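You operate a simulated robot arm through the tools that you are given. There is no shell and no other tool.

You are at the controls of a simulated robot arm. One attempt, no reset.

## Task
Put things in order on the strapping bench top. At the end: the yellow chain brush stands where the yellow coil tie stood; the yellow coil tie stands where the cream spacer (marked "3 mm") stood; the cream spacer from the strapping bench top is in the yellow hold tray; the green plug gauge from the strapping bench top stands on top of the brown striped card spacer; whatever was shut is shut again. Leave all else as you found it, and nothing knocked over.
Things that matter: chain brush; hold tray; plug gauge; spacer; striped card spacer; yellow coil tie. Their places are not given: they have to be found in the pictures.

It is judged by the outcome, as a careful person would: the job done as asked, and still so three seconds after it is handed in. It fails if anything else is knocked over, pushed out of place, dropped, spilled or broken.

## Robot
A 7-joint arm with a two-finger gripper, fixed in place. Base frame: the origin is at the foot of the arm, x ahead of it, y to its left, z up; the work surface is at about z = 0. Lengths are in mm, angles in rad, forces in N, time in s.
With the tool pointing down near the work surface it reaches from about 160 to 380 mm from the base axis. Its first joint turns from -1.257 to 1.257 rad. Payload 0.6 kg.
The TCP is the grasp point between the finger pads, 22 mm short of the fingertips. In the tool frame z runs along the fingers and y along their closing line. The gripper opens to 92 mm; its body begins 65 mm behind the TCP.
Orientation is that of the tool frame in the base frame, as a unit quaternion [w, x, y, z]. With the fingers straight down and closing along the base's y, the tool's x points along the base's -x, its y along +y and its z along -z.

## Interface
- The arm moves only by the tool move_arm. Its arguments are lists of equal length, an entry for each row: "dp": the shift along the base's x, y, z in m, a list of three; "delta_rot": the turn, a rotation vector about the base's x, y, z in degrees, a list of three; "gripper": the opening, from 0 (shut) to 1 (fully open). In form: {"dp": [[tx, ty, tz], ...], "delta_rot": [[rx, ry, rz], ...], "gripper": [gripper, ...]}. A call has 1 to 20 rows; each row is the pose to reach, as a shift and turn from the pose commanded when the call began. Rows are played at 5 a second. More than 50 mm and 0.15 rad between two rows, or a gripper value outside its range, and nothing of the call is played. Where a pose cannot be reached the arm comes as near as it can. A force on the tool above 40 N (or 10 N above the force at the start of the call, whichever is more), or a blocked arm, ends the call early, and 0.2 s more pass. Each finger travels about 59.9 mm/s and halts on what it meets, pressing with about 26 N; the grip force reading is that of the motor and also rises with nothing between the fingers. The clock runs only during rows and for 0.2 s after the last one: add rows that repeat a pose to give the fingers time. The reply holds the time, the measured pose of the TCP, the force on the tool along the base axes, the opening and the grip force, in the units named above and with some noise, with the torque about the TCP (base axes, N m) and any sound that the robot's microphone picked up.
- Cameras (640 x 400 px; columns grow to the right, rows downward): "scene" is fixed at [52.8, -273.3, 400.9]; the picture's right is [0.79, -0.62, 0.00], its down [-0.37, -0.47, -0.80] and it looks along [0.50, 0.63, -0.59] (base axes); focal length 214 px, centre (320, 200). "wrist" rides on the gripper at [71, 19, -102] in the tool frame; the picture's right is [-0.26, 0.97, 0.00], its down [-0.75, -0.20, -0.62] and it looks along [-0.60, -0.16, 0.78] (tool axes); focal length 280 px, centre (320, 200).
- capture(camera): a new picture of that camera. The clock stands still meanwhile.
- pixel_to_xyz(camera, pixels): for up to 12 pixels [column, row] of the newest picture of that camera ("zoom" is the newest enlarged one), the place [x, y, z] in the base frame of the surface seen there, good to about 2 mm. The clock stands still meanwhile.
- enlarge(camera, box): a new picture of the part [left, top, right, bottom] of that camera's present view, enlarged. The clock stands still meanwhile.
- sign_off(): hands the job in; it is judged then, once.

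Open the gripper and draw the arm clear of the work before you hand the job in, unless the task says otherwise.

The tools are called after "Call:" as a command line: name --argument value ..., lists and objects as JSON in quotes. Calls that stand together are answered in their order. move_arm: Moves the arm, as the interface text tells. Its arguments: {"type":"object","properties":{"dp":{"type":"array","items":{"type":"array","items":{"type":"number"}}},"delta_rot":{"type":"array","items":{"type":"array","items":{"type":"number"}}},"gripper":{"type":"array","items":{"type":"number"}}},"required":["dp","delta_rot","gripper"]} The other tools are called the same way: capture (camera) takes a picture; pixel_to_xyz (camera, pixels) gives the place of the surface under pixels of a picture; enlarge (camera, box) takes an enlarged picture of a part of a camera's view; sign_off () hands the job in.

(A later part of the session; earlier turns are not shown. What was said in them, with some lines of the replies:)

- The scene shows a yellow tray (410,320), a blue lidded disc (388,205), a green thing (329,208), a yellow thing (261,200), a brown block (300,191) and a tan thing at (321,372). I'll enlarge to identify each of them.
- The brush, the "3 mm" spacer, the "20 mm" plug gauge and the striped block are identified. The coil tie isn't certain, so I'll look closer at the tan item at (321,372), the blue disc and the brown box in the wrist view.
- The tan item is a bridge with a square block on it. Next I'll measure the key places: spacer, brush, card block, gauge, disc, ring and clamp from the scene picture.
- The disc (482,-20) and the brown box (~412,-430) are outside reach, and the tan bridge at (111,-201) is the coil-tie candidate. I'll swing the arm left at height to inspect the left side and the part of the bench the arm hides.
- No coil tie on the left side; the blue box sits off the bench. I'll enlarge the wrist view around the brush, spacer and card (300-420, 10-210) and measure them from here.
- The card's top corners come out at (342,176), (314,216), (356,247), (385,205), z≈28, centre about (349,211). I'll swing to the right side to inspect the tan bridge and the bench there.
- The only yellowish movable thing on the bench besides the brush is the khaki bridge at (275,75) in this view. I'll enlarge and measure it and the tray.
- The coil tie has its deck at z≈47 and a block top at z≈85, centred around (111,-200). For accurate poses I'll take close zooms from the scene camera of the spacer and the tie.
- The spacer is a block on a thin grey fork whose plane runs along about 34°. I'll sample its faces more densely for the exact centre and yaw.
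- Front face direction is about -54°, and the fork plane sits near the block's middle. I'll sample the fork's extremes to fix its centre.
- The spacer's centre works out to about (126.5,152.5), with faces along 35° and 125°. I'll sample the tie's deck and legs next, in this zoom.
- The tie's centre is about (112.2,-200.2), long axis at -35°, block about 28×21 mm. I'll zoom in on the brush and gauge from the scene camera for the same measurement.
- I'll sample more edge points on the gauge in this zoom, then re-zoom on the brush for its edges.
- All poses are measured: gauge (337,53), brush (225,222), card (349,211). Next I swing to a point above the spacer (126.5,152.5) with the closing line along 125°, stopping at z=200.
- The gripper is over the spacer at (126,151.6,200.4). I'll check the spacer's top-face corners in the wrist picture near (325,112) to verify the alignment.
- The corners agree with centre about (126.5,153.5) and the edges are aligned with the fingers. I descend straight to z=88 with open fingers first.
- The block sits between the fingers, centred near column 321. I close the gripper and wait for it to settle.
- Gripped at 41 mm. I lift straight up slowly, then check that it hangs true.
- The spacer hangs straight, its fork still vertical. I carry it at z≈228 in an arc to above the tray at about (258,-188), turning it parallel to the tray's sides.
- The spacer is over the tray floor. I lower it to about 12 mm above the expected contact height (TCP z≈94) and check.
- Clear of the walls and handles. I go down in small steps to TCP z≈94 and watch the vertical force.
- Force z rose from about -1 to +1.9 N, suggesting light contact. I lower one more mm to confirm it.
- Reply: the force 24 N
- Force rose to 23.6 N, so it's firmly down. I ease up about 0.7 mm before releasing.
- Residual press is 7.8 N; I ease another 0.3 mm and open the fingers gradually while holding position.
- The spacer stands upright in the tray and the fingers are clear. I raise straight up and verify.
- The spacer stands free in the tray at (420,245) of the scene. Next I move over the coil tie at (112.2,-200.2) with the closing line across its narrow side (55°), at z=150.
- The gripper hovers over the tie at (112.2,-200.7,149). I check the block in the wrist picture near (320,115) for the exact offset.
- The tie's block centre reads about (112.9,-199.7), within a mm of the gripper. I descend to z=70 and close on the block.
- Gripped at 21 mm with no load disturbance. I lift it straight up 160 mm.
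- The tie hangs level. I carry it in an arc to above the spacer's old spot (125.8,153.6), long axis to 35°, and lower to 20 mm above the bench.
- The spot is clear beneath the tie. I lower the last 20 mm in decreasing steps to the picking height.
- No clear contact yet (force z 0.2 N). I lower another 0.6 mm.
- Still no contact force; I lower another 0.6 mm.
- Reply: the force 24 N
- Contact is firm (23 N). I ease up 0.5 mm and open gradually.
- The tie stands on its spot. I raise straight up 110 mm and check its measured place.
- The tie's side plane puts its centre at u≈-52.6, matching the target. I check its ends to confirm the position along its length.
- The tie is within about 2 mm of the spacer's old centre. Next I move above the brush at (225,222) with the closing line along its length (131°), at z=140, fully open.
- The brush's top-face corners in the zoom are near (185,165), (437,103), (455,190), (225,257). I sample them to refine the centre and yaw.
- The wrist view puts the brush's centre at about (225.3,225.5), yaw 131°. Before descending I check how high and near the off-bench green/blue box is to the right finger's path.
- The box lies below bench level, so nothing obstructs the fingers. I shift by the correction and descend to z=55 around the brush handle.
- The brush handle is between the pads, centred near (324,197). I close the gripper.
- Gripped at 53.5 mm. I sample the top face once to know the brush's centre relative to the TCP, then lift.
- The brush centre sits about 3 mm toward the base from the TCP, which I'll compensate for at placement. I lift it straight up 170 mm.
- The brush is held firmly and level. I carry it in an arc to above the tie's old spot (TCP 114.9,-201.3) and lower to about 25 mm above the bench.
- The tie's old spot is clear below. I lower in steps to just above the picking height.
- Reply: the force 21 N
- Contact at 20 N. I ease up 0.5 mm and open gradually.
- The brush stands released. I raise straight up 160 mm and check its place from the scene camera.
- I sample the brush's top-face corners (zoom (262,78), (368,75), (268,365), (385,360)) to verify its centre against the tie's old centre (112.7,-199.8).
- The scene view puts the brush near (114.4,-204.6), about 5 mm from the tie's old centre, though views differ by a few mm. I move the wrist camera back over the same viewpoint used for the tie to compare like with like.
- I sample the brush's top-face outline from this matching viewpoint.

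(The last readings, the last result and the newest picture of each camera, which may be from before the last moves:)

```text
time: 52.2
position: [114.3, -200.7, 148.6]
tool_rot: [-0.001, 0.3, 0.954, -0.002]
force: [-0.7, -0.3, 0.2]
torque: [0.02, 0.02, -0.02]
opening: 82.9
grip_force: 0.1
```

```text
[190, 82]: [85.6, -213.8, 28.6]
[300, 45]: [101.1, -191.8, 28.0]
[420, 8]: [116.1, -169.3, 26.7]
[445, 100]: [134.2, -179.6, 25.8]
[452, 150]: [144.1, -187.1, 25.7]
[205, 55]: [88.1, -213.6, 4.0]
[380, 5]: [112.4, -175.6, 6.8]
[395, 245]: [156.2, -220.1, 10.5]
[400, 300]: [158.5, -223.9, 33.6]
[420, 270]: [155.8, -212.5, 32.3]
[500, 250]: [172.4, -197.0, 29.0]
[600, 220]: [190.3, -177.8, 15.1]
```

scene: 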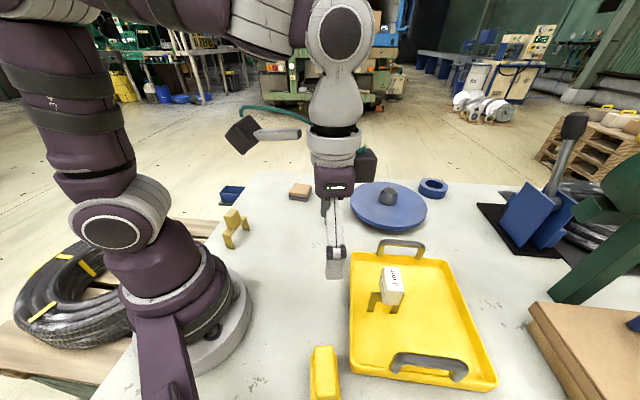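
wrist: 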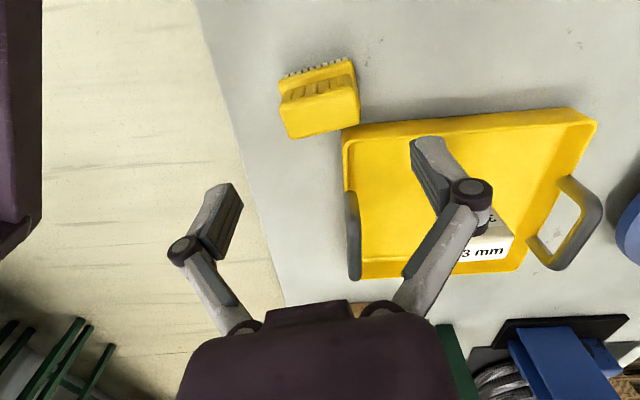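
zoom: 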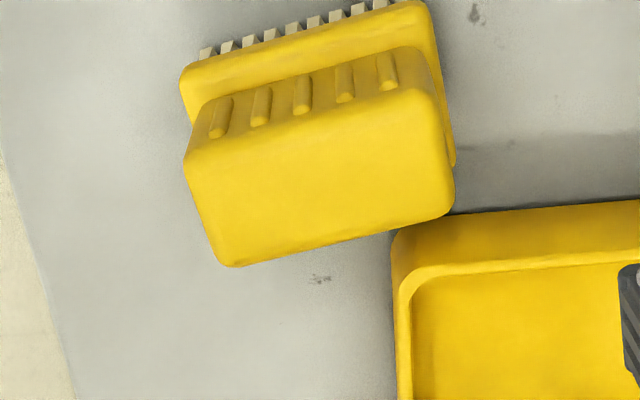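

The brush is within ~4 mm of the tie's old centre, which is good. Now the gauge: first I test the reach over the card (r≈408) with the empty gripper, staying high.

Call:
move_arm --dp '[[0, 0, 0.03], [0, 0, 0.06], [0, 0, 0.08], [0.0291, 0.0082, 0.08], [0.0578, 0.0206, 0.08], [0.0854, 0.0372, 0.08], [0.1115, 0.0579, 0.08], [0.1353, 0.0827, 0.08], [0.1563, 0.1112, 0.08], [0.174, 0.1431, 0.08], [0.1877, 0.1781, 0.08], [0.197, 0.2155, 0.08], [0.2016, 0.255, 0.08], [0.201, 0.2957, 0.08], [0.195, 0.3371, 0.08], [0.1834, 0.3784, 0.08], [0.1834, 0.3784, 0.08]]' --delta_rot '[[0, 0, 0], [0, 0, 0], [0, 0, 0], [0, 0, 5.08], [0, 0, 10.15], [0, 0, 15.23], [0, 0, 20.3], [0, 0, 25.4], [0, 0, 30.5], [0, 0, 35.5], [0, 0, 40.6], [0, 0, 45.7], [0, 0, 50.8], [0, 0, 55.8], [0, 0, 60.9], [0, 0, 66], [0, 0, 66]]' --gripper '[0.9, 0.9, 0.9, 0.9, 0.9, 0.9, 0.9, 0.9, 0.9, 0.9, 0.9, 0.9, 0.9, 0.9, 0.9, 0.9, 0.9]'

Call:
capture --camera "wrist"

Call:
capture --camera "scene"

```text
time: 55.8
position: [293.8, 179.1, 229.0]
tool_rot: [0.001, -0.268, 0.963, -0.001]
force: [1.3, 0.1, 0.5]
torque: [-0.02, -0.01, -0.01]
opening: 82.5
grip_force: 0.0
```

```text
taken
```

wrist: 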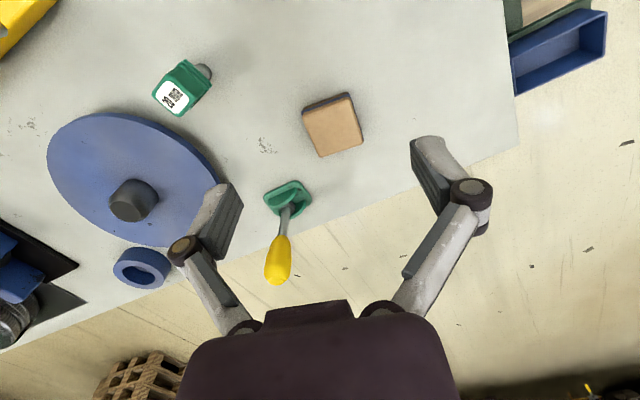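

```text
taken
```

scene: 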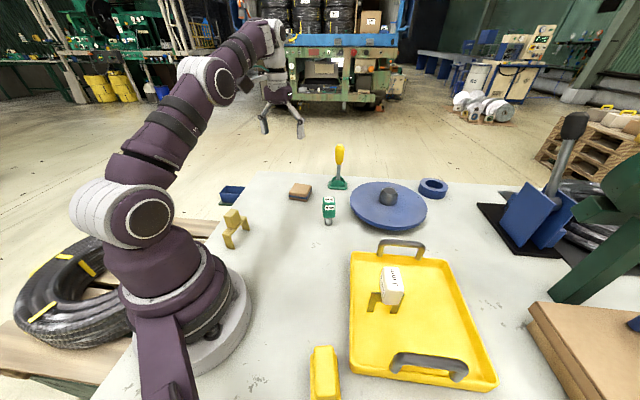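

From this high wrist view the card is at (333,123) and the gauge at (180,88). I measure both.

Call:
enlarge --camera "wrist" --box '[280, 70, 390, 180]'

Call:
pixel_to_xyz --camera "wrist" --pixels '[[304, 108], [351, 97], [362, 140], [320, 155], [328, 103], [357, 118], [341, 149], [312, 132], [333, 125], [325, 120], [345, 115], [340, 138]]'

Call:
enlarge --camera "wrist" --box '[130, 40, 230, 140]'

Call:
pixel_to_xyz --camera "wrist" --pixels '[[164, 80], [193, 91], [182, 112], [154, 98], [175, 95], [165, 92], [185, 98], [205, 72], [208, 77], [200, 70], [188, 66], [207, 85]]'

```text
3.64 times, centred on (335, 125) of wrist
```

zoom: 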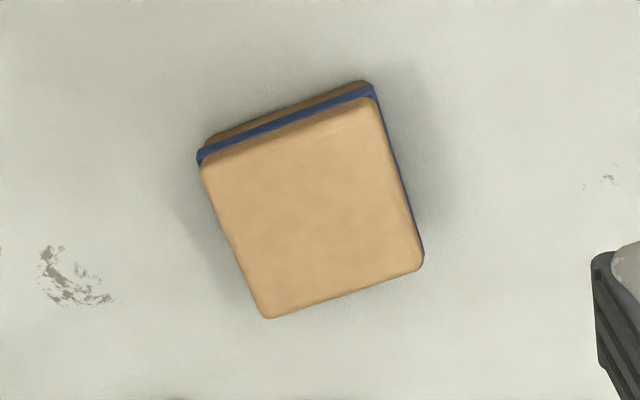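

```text
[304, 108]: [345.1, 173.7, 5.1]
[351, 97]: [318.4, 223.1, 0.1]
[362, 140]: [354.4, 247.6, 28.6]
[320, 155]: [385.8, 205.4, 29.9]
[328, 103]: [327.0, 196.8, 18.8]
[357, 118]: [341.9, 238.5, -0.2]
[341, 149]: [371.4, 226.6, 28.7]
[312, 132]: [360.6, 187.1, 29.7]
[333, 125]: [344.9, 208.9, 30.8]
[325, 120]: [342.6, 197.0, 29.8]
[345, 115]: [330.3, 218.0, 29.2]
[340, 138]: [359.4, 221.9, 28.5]
```

```text
4.00 times, centred on (180, 90) of wrist
```

zoom: 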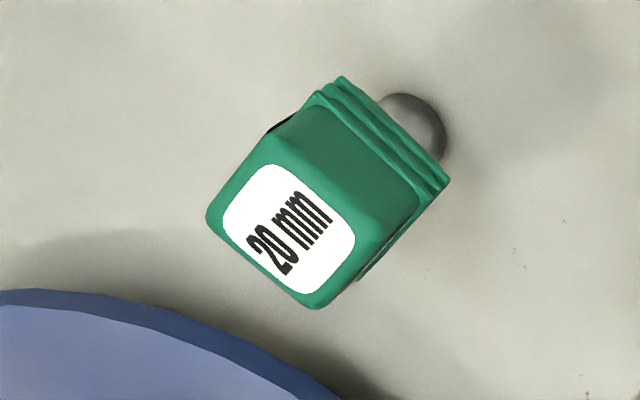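

```text
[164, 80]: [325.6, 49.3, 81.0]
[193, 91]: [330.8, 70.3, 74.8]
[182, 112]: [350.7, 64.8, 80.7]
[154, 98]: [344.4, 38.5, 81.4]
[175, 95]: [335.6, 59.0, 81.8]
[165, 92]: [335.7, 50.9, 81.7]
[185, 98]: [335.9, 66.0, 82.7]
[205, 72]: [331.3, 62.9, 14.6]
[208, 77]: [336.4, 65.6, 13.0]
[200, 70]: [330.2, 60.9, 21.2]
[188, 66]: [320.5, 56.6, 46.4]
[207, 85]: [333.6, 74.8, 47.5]
```

I take finer samples of the gauge's top face outline in this zoom to settle its centre and yaw.

Call:
pixel_to_xyz --camera "zoom" --pixels '[[213, 215], [240, 180], [268, 150], [320, 185], [368, 232], [345, 265], [316, 300], [265, 262], [290, 225], [300, 130], [410, 190], [425, 130]]'

Call:
pixel_to_xyz --camera "zoom" --pixels '[[385, 100], [400, 96], [420, 98], [435, 115], [443, 140], [445, 155], [415, 120], [340, 80], [450, 180], [320, 100], [440, 195], [380, 250]]'

```text
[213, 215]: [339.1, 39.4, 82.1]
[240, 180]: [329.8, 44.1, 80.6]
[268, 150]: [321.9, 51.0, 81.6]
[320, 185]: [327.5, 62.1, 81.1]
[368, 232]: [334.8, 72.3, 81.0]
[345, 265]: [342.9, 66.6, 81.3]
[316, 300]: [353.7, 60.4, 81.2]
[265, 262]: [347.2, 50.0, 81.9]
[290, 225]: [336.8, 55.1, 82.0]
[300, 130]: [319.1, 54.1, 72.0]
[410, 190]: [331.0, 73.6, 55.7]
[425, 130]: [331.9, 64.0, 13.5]
```

```text
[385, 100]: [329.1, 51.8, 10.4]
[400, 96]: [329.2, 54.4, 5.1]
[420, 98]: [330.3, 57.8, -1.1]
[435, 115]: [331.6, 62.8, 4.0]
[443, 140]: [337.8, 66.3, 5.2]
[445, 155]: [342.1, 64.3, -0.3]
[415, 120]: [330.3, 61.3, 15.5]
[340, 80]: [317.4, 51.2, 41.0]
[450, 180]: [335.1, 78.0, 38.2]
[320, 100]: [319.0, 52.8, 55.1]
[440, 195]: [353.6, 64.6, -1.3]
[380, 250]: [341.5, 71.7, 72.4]
```

Gauge centre is about (337.4,55) with faces at 56°/146°, and the card centre about (349.5,210.5). I test whether the TCP can reach over the card at z=230 and then z=115.

Call:
move_arm --dp '[[0.027, 0.0162, 0], [0.0539, 0.0323, 0], [0.0539, 0.0323, -0.04], [0.0539, 0.0323, -0.08], [0.0539, 0.0323, -0.115], [0.0539, 0.0323, -0.115], [0.0539, 0.0323, -0.115]]' --delta_rot '[[0, 0, 0], [0, 0, 0], [0, 0, 0], [0, 0, 0], [0, 0, 0], [0, 0, 0], [0, 0, 0]]' --gripper '[0.9, 0.9, 0.9, 0.9, 0.9, 0.9, 0.9]'

Call:
capture --camera "wrist"

Call:
capture --camera "scene"

```text
time: 57.4
position: [318.0, 204.6, 121.2]
tool_rot: [0.001, -0.267, 0.964, -0.001]
force: [0.4, -0.1, -0.4]
torque: [-0.01, 0.03, 0.0]
opening: 82.5
grip_force: 0.0
out of reach, approached as far as the arm can: row 1, 2, 3, 4, 5, 6, 7
```

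```text
taken
```

wrist: 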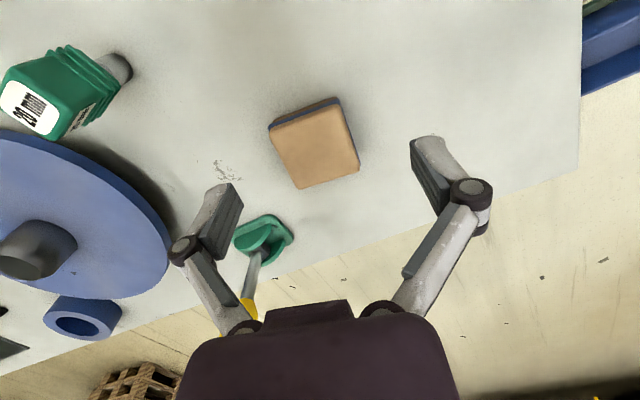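

```text
taken
```

scene: 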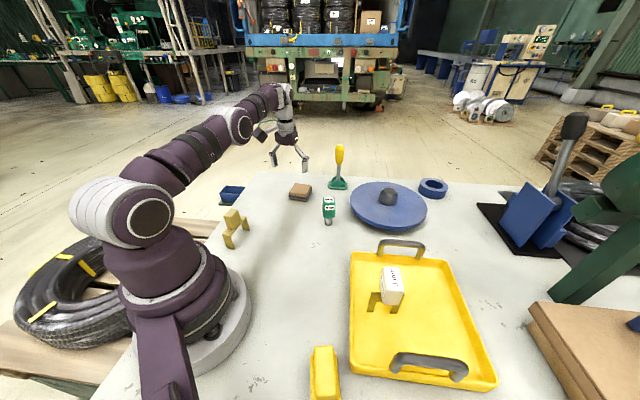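

With the tool vertical the reach ends at r≈378, so I'll need a modest outward tilt to set the gauge on the card. I first back off to a reachable pose to re-establish the commanded reference.

Call:
move_arm --dp '[[-0.02, -0.012, 0.03], [-0.04, -0.024, 0.06], [-0.0539, -0.0323, 0.09], [-0.0539, -0.0323, 0.115], [-0.0539, -0.0323, 0.115]]' --delta_rot '[[0, 0, 0], [0, 0, 0], [0, 0, 0], [0, 0, 0], [0, 0, 0]]' --gripper '[0.9, 0.9, 0.9, 0.9, 0.9]'

```text
time: 58.6
position: [263.5, 172.5, 237.1]
tool_rot: [0.0, -0.267, 0.964, -0.001]
force: [0.4, -0.2, -0.1]
torque: [-0.01, -0.03, -0.01]
opening: 82.7
grip_force: 0.1
```

The reference is now (264,172.4,236.5). I test the reach over the card with a 15° outward tilt about the closing axis, staying above z=120.

Call:
move_arm --dp '[[0, 0, 0], [0, 0, 0], [0.0214, 0.0095, -0.029], [0.0428, 0.019, -0.058], [0.0641, 0.0286, -0.087], [0.0855, 0.0381, -0.116], [0.0855, 0.0381, -0.116]]' --delta_rot '[[3.86, -6.43, 0], [7.73, -12.86, 0], [7.73, -12.86, 0], [7.73, -12.86, 0], [7.73, -12.86, 0], [7.73, -12.86, 0], [7.73, -12.86, 0]]' --gripper '[0.9, 0.9, 0.9, 0.9, 0.9, 0.9, 0.9]'

Call:
capture --camera "scene"

Call:
capture --camera "wrist"

```text
time: 60.2
position: [347.6, 211.6, 122.5]
tool_rot: [0.126, -0.264, 0.956, 0.033]
force: [0.1, -0.5, 0.7]
torque: [-0.03, -0.01, -0.01]
opening: 82.7
grip_force: 0.0
```

```text
taken
```

scene: 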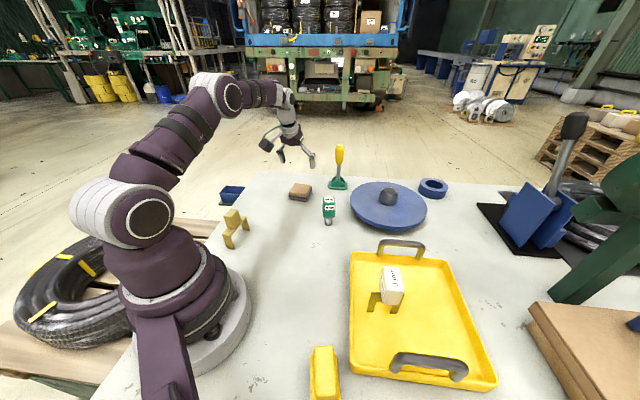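

```text
taken
```

wrist: 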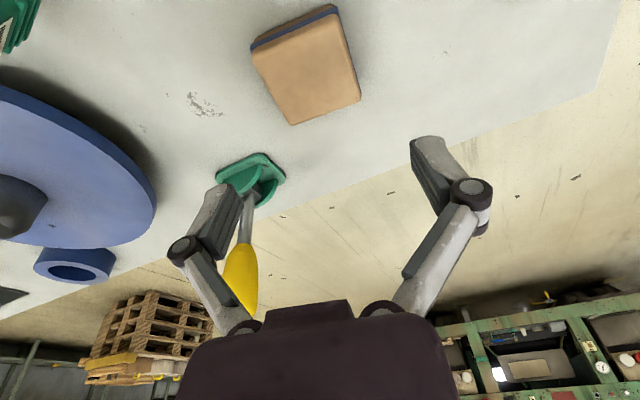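

15° of tilt reaches over the card. I check the placing height too by going down to z≈92 (tips still ~40 mm above the card).

Call:
move_arm --dp '[[0, 0, -0.015], [0, 0, -0.0285], [0, 0, -0.0285]]' --delta_rot '[[0, 0, 0], [0, 0, 0], [0, 0, 0]]' --gripper '[0.9, 0.9, 0.9]'

Call:
enlarge --camera "scene" --box '[220, 100, 380, 240]'

Call:
capture --camera "wrist"

```text
time: 61.0
position: [348.8, 211.0, 93.0]
tool_rot: [0.126, -0.264, 0.956, 0.034]
force: [-0.2, -0.2, 0.5]
torque: [0.03, -0.02, 0.0]
opening: 82.7
grip_force: 0.1
```

```text
2.86 times, centred on (300, 170) of scene
```

zoom: 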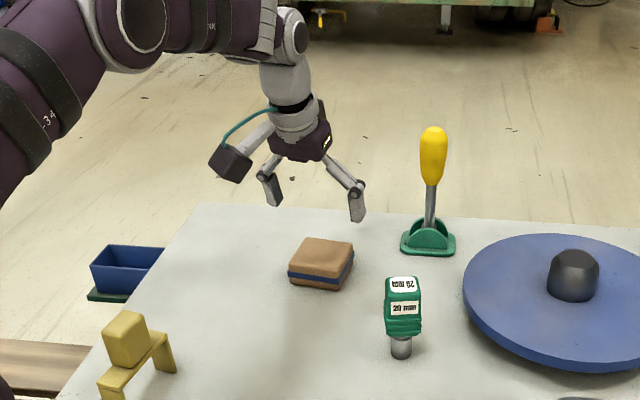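

```text
taken
```

wrist: 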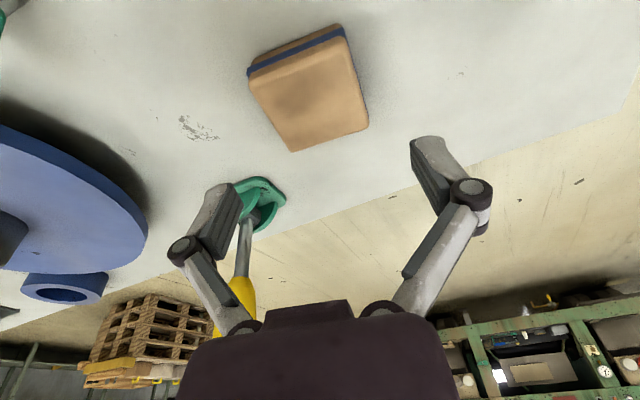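

The tilted reach works at the placing height. I raise to z≈150, then move over the gauge at (337.4,55.3), turning +25° so the closing line matches its faces (146°) while keeping the tilt.

Call:
move_arm --dp '[[0, 0, 0.03], [0, 0, 0.058], [-0.0024, -0.031, 0.058], [-0.0048, -0.062, 0.058], [-0.0073, -0.093, 0.058], [-0.0097, -0.124, 0.058], [-0.0121, -0.1552, 0.058], [-0.0121, -0.1552, 0.058]]' --delta_rot '[[0, 0, 0], [0, 0, 0], [0, 0, 5], [0, 0, 10], [0, 0, 15], [0, 0, 20], [0, 0, 25], [0, 0, 25]]' --gripper '[0.9, 0.9, 0.9, 0.9, 0.8, 0.8, 0.8, 0.8]'

Call:
capture --camera "wrist"

Call:
capture --camera "scene"

```text
time: 62.8
position: [336.9, 53.3, 151.2]
tool_rot: [0.116, -0.466, 0.875, 0.06]
force: [-0.1, 0.3, 0.8]
torque: [-0.01, 0.0, -0.04]
opening: 73.5
grip_force: 0.0
```

```text
taken
```

wrist: 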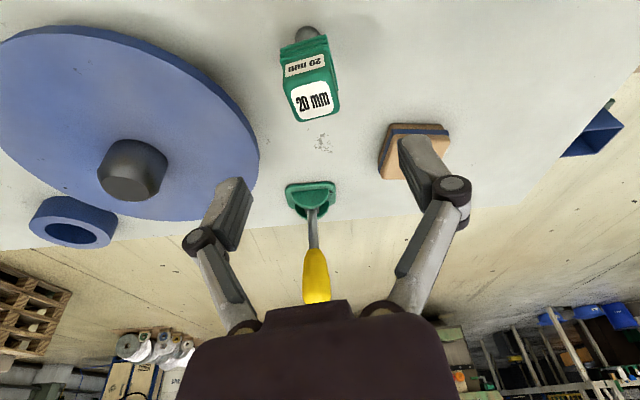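

```text
taken
```

scene: 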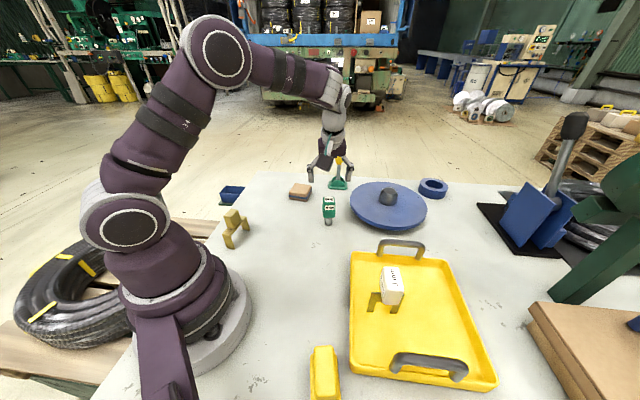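

By projection, a point at the gauge top directly below the TCP should appear at (312,98), and the gauge's top is right there. I enlarge to check the yaw alignment.

Call:
enlarge --camera "wrist" --box '[270, 15, 360, 135]'

Call:
pixel_to_xyz --camera "zoom" --pixels '[[230, 250], [300, 235], [370, 222], [245, 300], [320, 285], [395, 270], [262, 355], [330, 345], [400, 325], [250, 190], [350, 170], [300, 90]]'

```text
3.33 times, centred on (315, 75) of wrist
```

zoom: 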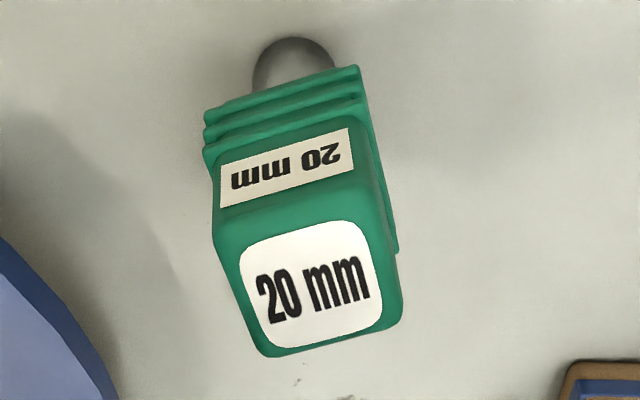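

```text
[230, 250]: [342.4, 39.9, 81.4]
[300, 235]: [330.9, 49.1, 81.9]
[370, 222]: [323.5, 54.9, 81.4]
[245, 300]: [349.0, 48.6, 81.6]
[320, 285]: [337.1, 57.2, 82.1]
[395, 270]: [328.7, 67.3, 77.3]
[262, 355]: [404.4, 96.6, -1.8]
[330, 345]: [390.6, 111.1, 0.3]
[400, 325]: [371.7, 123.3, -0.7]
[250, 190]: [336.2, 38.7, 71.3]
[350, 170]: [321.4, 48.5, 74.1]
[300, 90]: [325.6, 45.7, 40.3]
```

Aligned within ~2° and centred. I descend straight to z=64 with the fingers open around the gauge's block.

Call:
move_arm --dp '[[0, 0, -0.025], [0, 0, -0.05], [0, 0, -0.072], [0, 0, -0.086], [0, 0, -0.086]]' --delta_rot '[[0, 0, 0], [0, 0, 0], [0, 0, 0], [0, 0, 0], [0, 0, 0]]' --gripper '[0.8, 0.8, 0.8, 0.8, 0.8]'

Call:
capture --camera "wrist"

Call:
enlarge --camera "scene" --box '[280, 150, 380, 240]'

```text
time: 64.0
position: [336.3, 54.6, 64.1]
tool_rot: [0.115, -0.466, 0.875, 0.06]
force: [-1.0, -0.3, 0.4]
torque: [0.0, -0.02, 0.03]
opening: 73.4
grip_force: 0.1
```

```text
taken
```

wrist: 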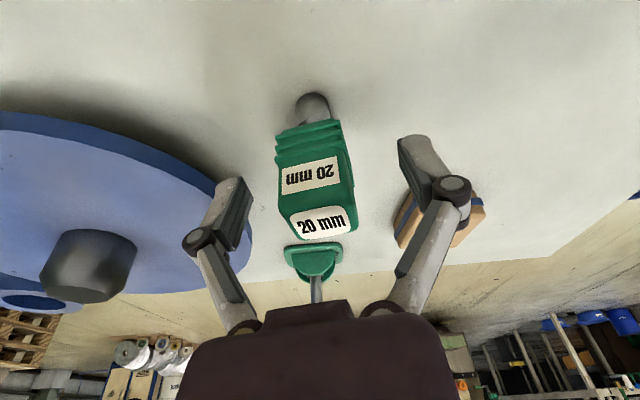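

```text
4.44 times, centred on (330, 195) of scene
```

zoom: 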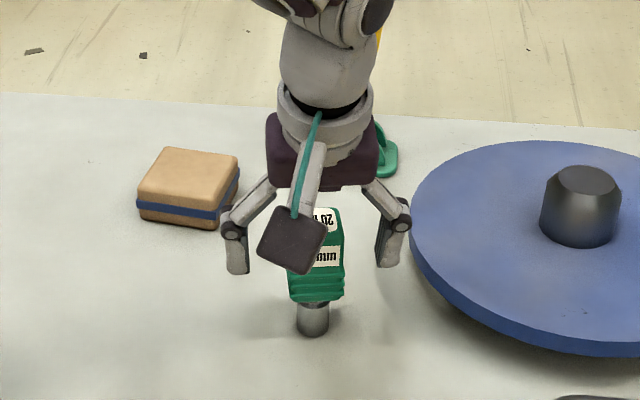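

The gauge is centred between the fingers, but the ridges on its lower block (z≈38–53) would take the pads. I raise 13 mm so the pads meet the smooth faces above the ridges, then close.

Call:
move_arm --dp '[[0, 0, 0.007], [0, 0, 0.013], [0, 0, 0.013], [0, 0, 0.013], [0, 0, 0.013], [0, 0, 0.013], [0, 0, 0.013], [0, 0, 0.013]]' --delta_rot '[[0, 0, 0], [0, 0, 0], [0, 0, 0], [0, 0, 0], [0, 0, 0], [0, 0, 0], [0, 0, 0], [0, 0, 0]]' --gripper '[0.8, 0.8, 0.6, 0.4, 0.3, 0.15, 0.1, 0.1]'

Call:
capture --camera "wrist"

Call:
enlarge --camera "scene" --box '[280, 150, 380, 240]'

```text
time: 65.8
position: [337.3, 54.8, 78.3]
tool_rot: [0.116, -0.464, 0.876, 0.06]
force: [1.1, -1.2, 8.0]
torque: [-0.05, -0.02, 0.02]
opening: 29.9
grip_force: 26.8
```

```text
taken
```

wrist: 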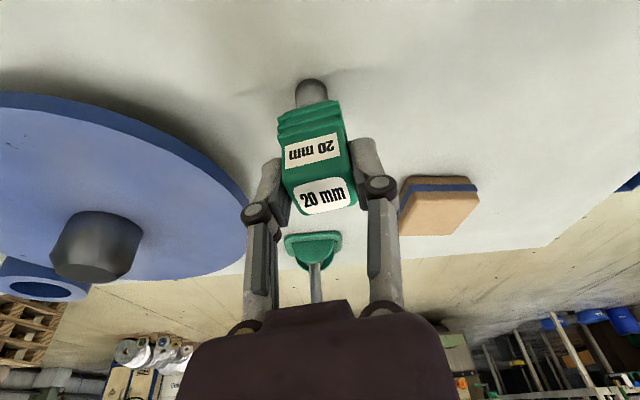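

```text
4.44 times, centred on (330, 195) of scene
```

zoom: 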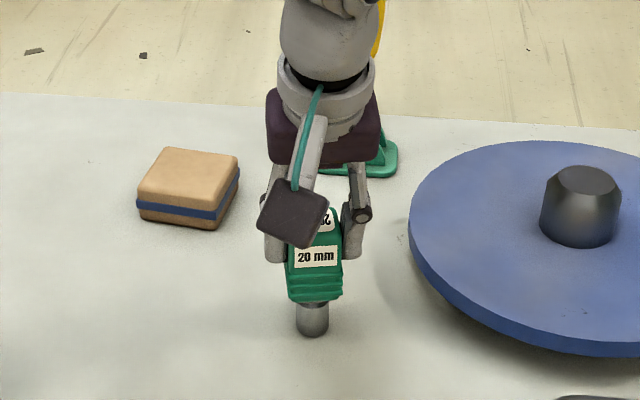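

Gripped at 30 mm. I lift straight up to z≈150 and check that the gauge hangs upright.

Call:
move_arm --dp '[[0, 0, 0.01], [0, 0, 0.03], [0, 0, 0.055], [0, 0, 0.073], [0, 0, 0.073]]' --delta_rot '[[0, 0, 0], [0, 0, 0], [0, 0, 0], [0, 0, 0], [0, 0, 0]]' --gripper '[0.1, 0.1, 0.1, 0.1, 0.1]'

Call:
capture --camera "wrist"

Call:
enlarge --camera "scene" --box '[280, 130, 380, 220]'

```text
time: 67.0
position: [335.3, 55.1, 152.5]
tool_rot: [0.115, -0.466, 0.875, 0.06]
force: [-0.9, -0.3, -1.8]
torque: [0.03, -0.02, -0.02]
opening: 29.6
grip_force: 25.8
```

```text
taken
```

wrist: 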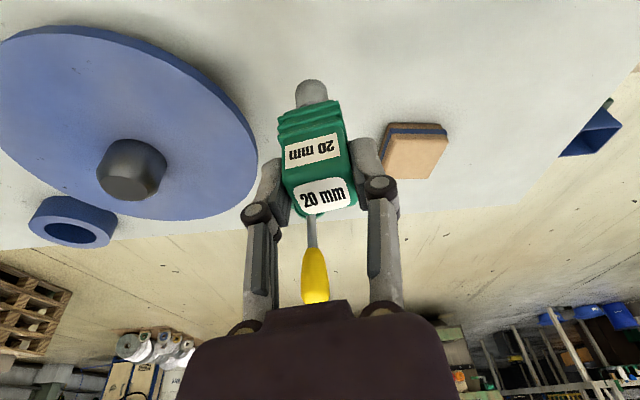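

```text
4.44 times, centred on (330, 175) of scene
```

zoom: 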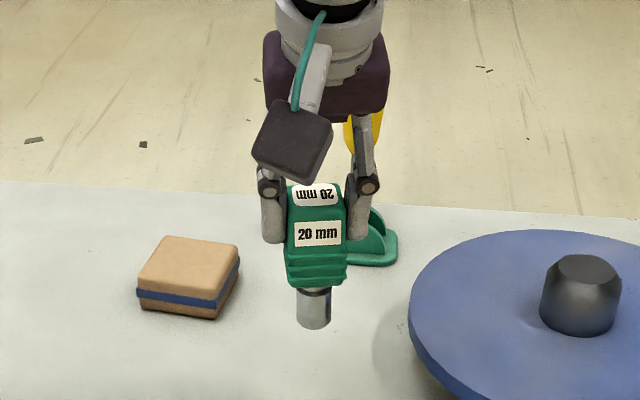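

The gauge hangs upright in the grip. I carry it at z≈150 to above the card (349,210), turning back -25°.

Call:
move_arm --dp '[[0.0023, 0.0309, 0], [0.0046, 0.0619, 0], [0.007, 0.0928, 0], [0.0093, 0.1238, 0], [0.0116, 0.1547, 0], [0.0116, 0.1547, 0]]' --delta_rot '[[0, 0, -5], [0, 0, -10], [0, 0, -15], [0, 0, -20], [0, 0, -25], [0, 0, -25]]' --gripper '[0.1, 0.1, 0.1, 0.1, 0.1, 0.1]'

Call:
capture --camera "wrist"

Call:
enlarge --camera "scene" --box '[250, 120, 350, 220]'

```text
time: 68.4
position: [346.1, 210.9, 152.2]
tool_rot: [0.126, -0.264, 0.956, 0.033]
force: [0.3, -0.8, -2.7]
torque: [-0.01, -0.01, 0.04]
opening: 29.7
grip_force: 25.9
```

```text
taken
```

wrist: 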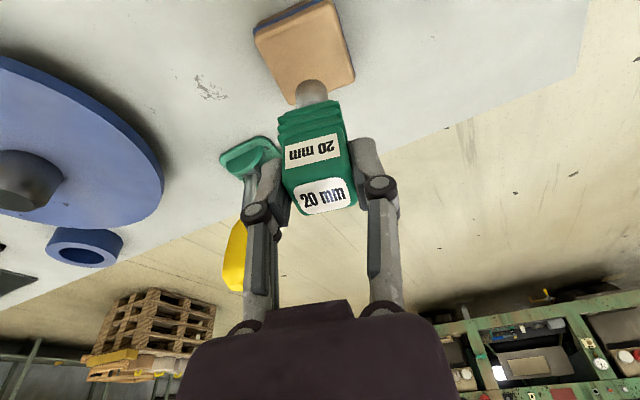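

```text
4.00 times, centred on (300, 170) of scene
```

zoom: 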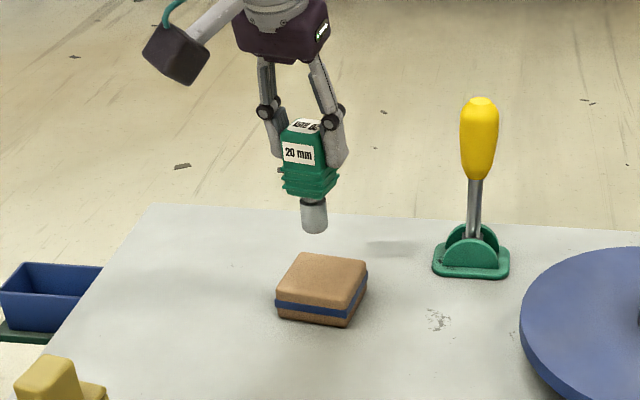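

The gauge hangs over the card. I zoom in to check that it's vertical and where its pin sits relative to the card's top.

Call:
enlarge --camera "scene" --box '[275, 140, 335, 210]'

Call:
pixel_to_xyz --camera "zoom" --pixels '[[310, 230], [325, 230], [345, 230], [310, 260], [325, 260], [345, 260], [320, 205], [360, 205], [290, 140], [330, 140], [330, 280], [350, 330]]'

```text
5.71 times, centred on (305, 175) of scene
```

zoom: 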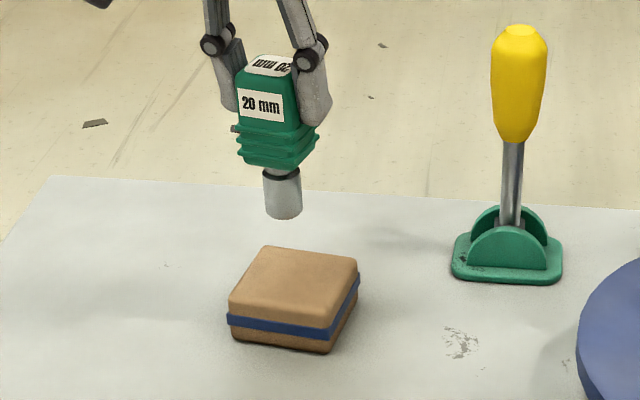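

```text
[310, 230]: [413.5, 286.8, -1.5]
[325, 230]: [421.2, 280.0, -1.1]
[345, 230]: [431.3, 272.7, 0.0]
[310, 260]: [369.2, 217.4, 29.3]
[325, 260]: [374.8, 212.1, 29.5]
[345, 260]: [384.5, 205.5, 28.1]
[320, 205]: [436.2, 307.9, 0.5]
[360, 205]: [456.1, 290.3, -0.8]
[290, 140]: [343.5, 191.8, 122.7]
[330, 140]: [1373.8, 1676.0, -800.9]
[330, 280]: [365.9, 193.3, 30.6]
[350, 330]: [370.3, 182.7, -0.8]
```

I sample the pin's surface and the card's top corners in this zoom.

Call:
pixel_to_xyz --camera "zoom" --pixels '[[268, 251], [350, 263], [328, 320], [235, 305], [294, 285], [268, 190], [283, 190], [298, 190], [283, 212], [272, 210], [295, 210], [283, 182]]'

Call:
pixel_to_xyz --camera "zoom" --pixels '[[245, 85], [245, 110], [262, 85], [262, 115], [280, 90], [280, 118], [255, 62], [275, 70], [285, 60], [265, 160], [245, 150], [285, 155]]'

```text
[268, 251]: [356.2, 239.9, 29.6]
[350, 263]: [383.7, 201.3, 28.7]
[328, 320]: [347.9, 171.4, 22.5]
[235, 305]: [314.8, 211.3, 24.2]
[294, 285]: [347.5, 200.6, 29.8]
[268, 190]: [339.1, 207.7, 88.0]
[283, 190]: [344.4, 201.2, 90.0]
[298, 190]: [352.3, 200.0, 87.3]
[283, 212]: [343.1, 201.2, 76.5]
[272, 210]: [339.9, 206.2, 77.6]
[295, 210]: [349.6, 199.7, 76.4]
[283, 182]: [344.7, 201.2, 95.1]
```

```text
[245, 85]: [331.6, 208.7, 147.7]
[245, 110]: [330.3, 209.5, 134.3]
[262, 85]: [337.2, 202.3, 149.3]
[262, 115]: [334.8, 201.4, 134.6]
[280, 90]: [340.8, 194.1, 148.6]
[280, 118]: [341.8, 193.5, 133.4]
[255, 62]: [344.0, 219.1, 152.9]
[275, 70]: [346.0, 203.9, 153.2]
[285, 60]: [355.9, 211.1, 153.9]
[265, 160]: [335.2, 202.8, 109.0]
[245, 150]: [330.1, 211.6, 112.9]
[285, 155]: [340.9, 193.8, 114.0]
```

By the same camera the pin (≈(348.6,208)) is within 3 mm of the card's centre (≈(350.6,206)), and the gauge is vertical. I lower to about 6 mm above the card.

Call:
move_arm --dp '[[0, 0, -0.012], [0, 0, -0.024], [0, 0, -0.034], [0, 0, -0.038], [0, 0, -0.038]]' --delta_rot '[[0, 0, 0], [0, 0, 0], [0, 0, 0], [0, 0, 0], [0, 0, 0]]' --gripper '[0.1, 0.1, 0.1, 0.1, 0.1]'

Call:
enlarge --camera "scene" --box '[275, 140, 335, 210]'

Call:
capture --camera "wrist"

```text
time: 69.6
position: [347.1, 209.2, 112.8]
tool_rot: [0.126, -0.265, 0.955, 0.032]
force: [-0.6, -0.3, -2.0]
torque: [0.03, 0.04, 0.02]
opening: 29.5
grip_force: 26.3
```

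```text
5.71 times, centred on (305, 175) of scene
```

zoom: 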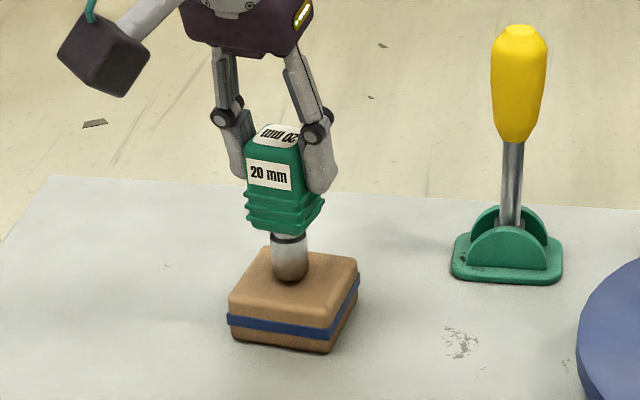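

```text
taken
```

wrist: 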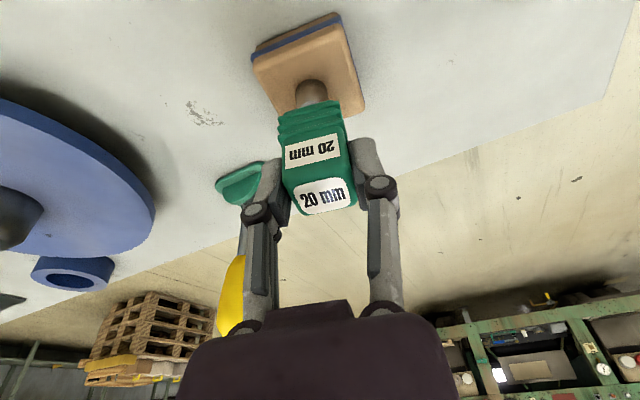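

The pin is centred over the card's top, at (290,275) in the zoom. I lower in small steps and watch the force.

Call:
move_arm --dp '[[0, 0, -0.002], [0, 0, -0.0035], [0, 0, -0.0045], [0, 0, -0.005], [0, 0, -0.005]]' --delta_rot '[[0, 0, 0], [0, 0, 0], [0, 0, 0], [0, 0, 0], [0, 0, 0]]' --gripper '[0.1, 0.1, 0.1, 0.1, 0.1]'

```text
time: 70.8
position: [347.2, 209.5, 108.4]
tool_rot: [0.126, -0.264, 0.956, 0.032]
force: [-1.0, -0.3, 3.2]
torque: [0.07, 0.05, 0.03]
opening: 29.6
grip_force: 26.2
```

Force z rose from -2 to +3.2 N, so contact is starting. I lower 0.4 mm more to confirm.

Call:
move_arm --dp '[[0, 0, -0.0004], [0, 0, -0.0004]]' --delta_rot '[[0, 0, 0], [0, 0, 0]]' --gripper '[0.1, 0.1]'

Call:
enlarge --camera "scene" --box '[275, 140, 335, 210]'

```text
time: 71.4
position: [345.8, 210.2, 108.1]
tool_rot: [0.127, -0.264, 0.956, 0.033]
force: [1.6, 0.0, 4.3]
torque: [0.05, -0.14, -0.01]
opening: 29.7
grip_force: 26.2
```

```text
5.71 times, centred on (305, 175) of scene
```

zoom: 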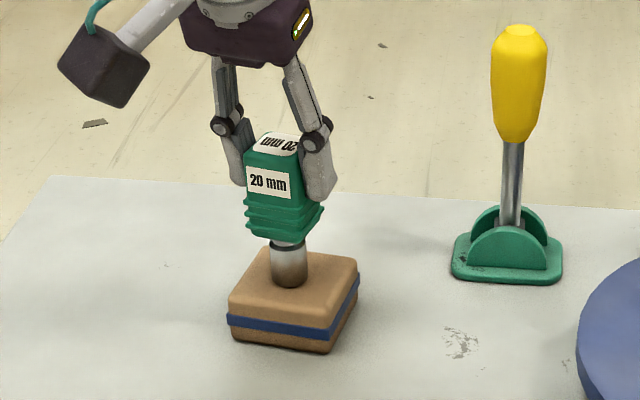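

Light contact (≈6 N above free). I press 0.4 mm more so the pin's base seats flat.

Call:
move_arm --dp '[[0, 0, -0.0004], [0, 0, -0.0004]]' --delta_rot '[[0, 0, 0], [0, 0, 0]]' --gripper '[0.1, 0.1]'

```text
time: 72.0
position: [347.8, 209.3, 106.2]
tool_rot: [0.126, -0.265, 0.955, 0.034]
force: [-0.1, -2.9, 16.7]
torque: [-0.16, 0.07, 0.0]
opening: 29.6
grip_force: 25.9
```

Seated at ~17 N. I ease 0.4 mm and open the fingers slowly in place.

Call:
move_arm --dp '[[0, 0, 0.0004], [0, 0, 0.0004], [0, 0, 0.0004], [0, 0, 0.0004], [0, 0, 0.0004], [0, 0, 0.0004], [0, 0, 0.0004], [0, 0, 0.0004], [0, 0, 0.0004]]' --delta_rot '[[0, 0, 0], [0, 0, 0], [0, 0, 0], [0, 0, 0], [0, 0, 0], [0, 0, 0], [0, 0, 0], [0, 0, 0], [0, 0, 0]]' --gripper '[0.25, 0.31, 0.325, 0.335, 0.36, 0.42, 0.5, 0.6, 0.7]'

Call:
capture --camera "wrist"

Call:
enlarge --camera "scene" --box '[275, 140, 335, 210]'

```text
time: 74.0
position: [347.5, 210.2, 106.5]
tool_rot: [0.127, -0.265, 0.955, 0.034]
force: [0.4, 0.3, 0.2]
torque: [-0.02, 0.0, 0.01]
opening: 64.5
grip_force: 0.1
```

```text
taken
```

wrist: 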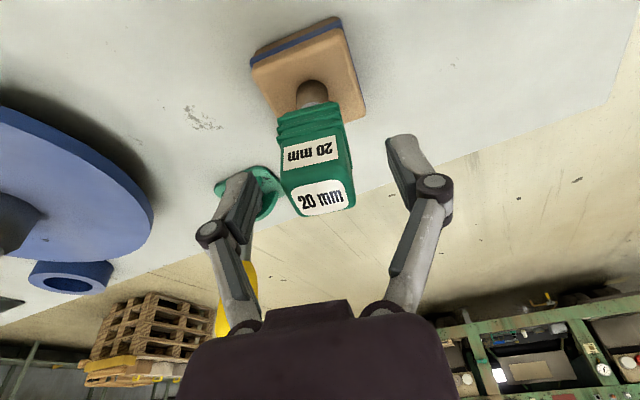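

```text
5.71 times, centred on (305, 175) of scene
```

zoom: 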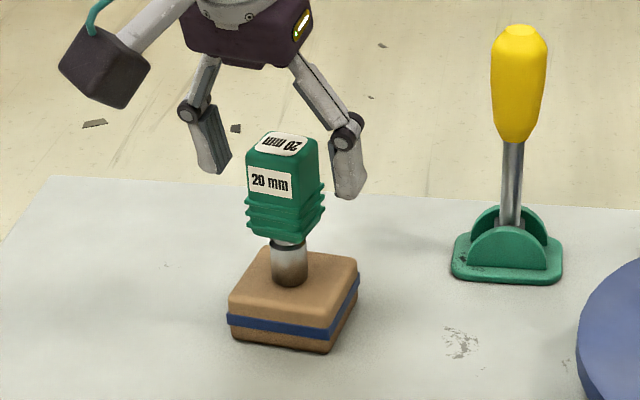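

The gauge stands free on the card. I raise straight up 45 mm, then retract inward and upward.

Call:
move_arm --dp '[[0, 0, 0.008], [0, 0, 0.025], [0, 0, 0.045], [-0.02, -0.012, 0.07], [-0.045, -0.027, 0.095], [-0.075, -0.045, 0.12], [-0.075, -0.045, 0.12]]' --delta_rot '[[0, 0, 0], [0, 0, 0], [0, 0, 0], [0, 0, 0], [0, 0, 0], [0, 0, 0], [0, 0, 0]]' --gripper '[0.7, 0.7, 0.7, 0.7, 0.7, 0.7, 0.7]'

Call:
capture --camera "scene"

Call:
enlarge --camera "scene" --box '[205, 140, 355, 260]'

Call:
capture --camera "wrist"

```text
time: 75.6
position: [272.0, 163.5, 228.6]
tool_rot: [0.126, -0.264, 0.955, 0.033]
force: [-0.1, 0.2, -0.2]
torque: [-0.02, 0.01, -0.02]
opening: 64.6
grip_force: 0.0
```

```text
taken
```

scene: 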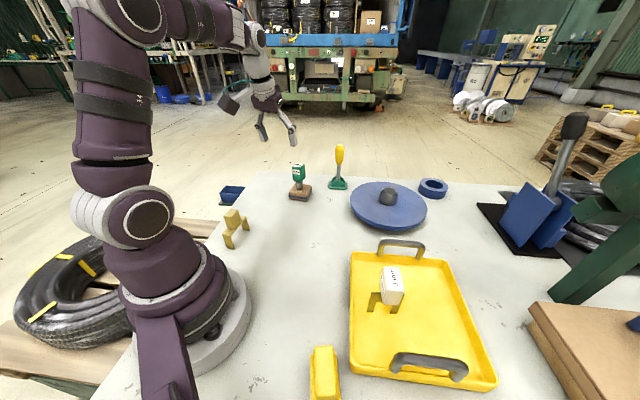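

```text
3.33 times, centred on (280, 200) of scene
```

zoom: 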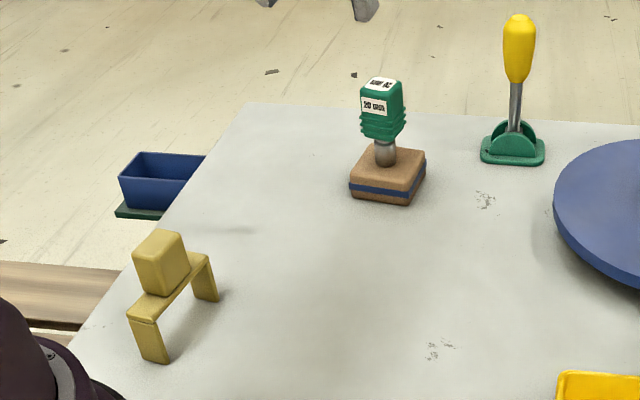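

```text
taken
```

wrist: 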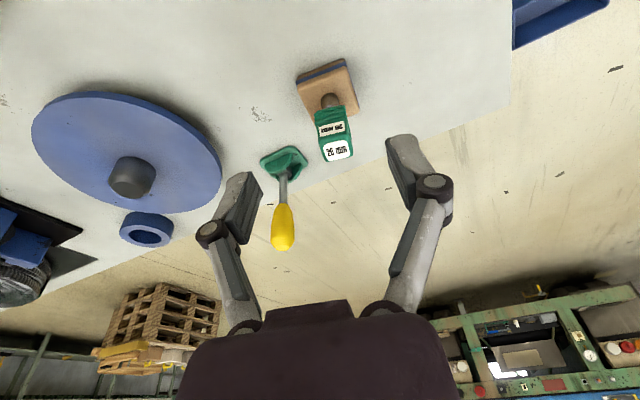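

All four items are placed and standing: gauge on the card (300,180), tie (233,225), brush (324,372), spacer in the tray (390,285). I now remove the tilt and draw the arm back to a clear central pose with the gripper open.

Call:
move_arm --dp '[[0, 0, 0.02], [0, 0, 0.04], [-0.012, -0.03, 0.05], [-0.024, -0.06, 0.06], [-0.036, -0.092, 0.07], [-0.048, -0.124, 0.08], [-0.06, -0.155, 0.09], [-0.071, -0.182, 0.095], [-0.071, -0.182, 0.095]]' --delta_rot '[[-3.86, 6.43, 0], [-7.73, 12.86, 0], [-7.73, 12.86, 0], [-7.73, 12.86, 0], [-7.73, 12.86, 0], [-7.73, 12.86, 0], [-7.73, 12.86, 0], [-7.73, 12.86, 0], [-7.73, 12.86, 0]]' --gripper '[0.8, 0.9, 1, 1, 1, 1, 1, 1, 1]'

Call:
capture --camera "scene"

Call:
capture --camera "wrist"

Call:
enlarge --camera "scene" --box '[260, 230, 510, 400]'

```text
time: 77.6
position: [204.1, -18.1, 322.7]
tool_rot: [0.0, -0.268, 0.964, -0.002]
force: [0.0, 0.6, 0.7]
torque: [-0.01, 0.01, -0.01]
opening: 91.9
grip_force: 0.1
```

```text
taken
```

scene: 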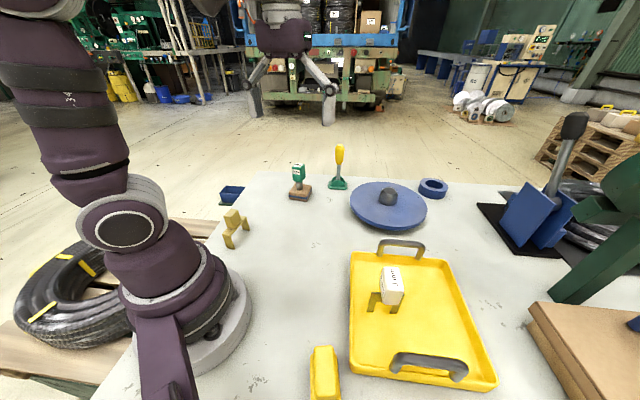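

```text
taken
```

wrist: 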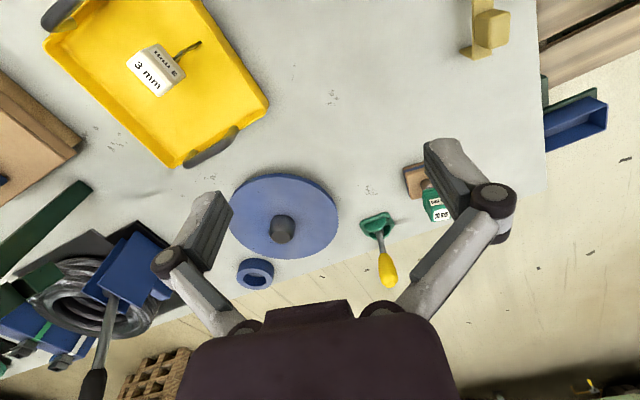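

```text
2.35 times, centred on (385, 315) of scene
```

zoom: 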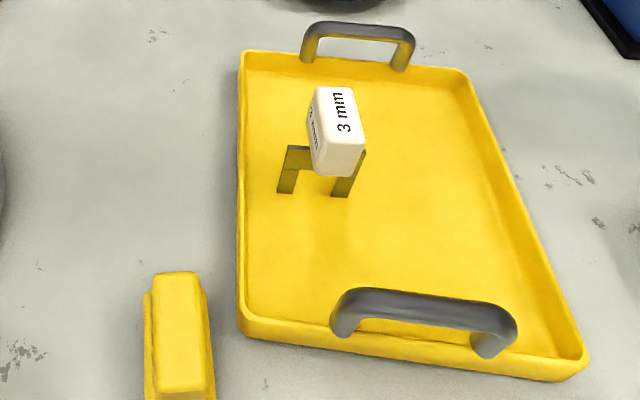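

Everything is in place and standing: brush on the tie's old spot, tie on the spacer's old spot, spacer upright in the tray, gauge on the striped card. The tray, disc, ring and clamp look unmoved, I opened nothing that was shut, and the arm is clear with the gripper open. I hand the job in.

Call:
sign_off

```text
The job is handed in.
```

I finished all four moves and handed the job in. In the last pictures everything was standing and nothing else looked disturbed.

- **Chain brush:** it stands where the coil tie stood, about 3–5 mm off the tie's old centre.
- **Coil tie:** it stands where the cream spacer stood, within about 2–3 mm.
- **Cream spacer ("3 mm"):** it stands upright in the yellow hold tray.
- **Green plug gauge ("20 mm"):** it stands on top of the brown striped card spacer, within about 3 mm of its centre. The card was too far out to reach with the tool straight down. I tilted the gripper 15° for both picking and placing, so the gauge still stands upright.
- **Shut items:** I opened nothing, so nothing needed shutting again.

I took the khaki-yellow bridge with a block on top to be the yellow coil tie. It was the only other yellowish loose item I could find within reach, but nothing on it confirms the name.

The arm is drawn back clear of the work with the gripper fully open.
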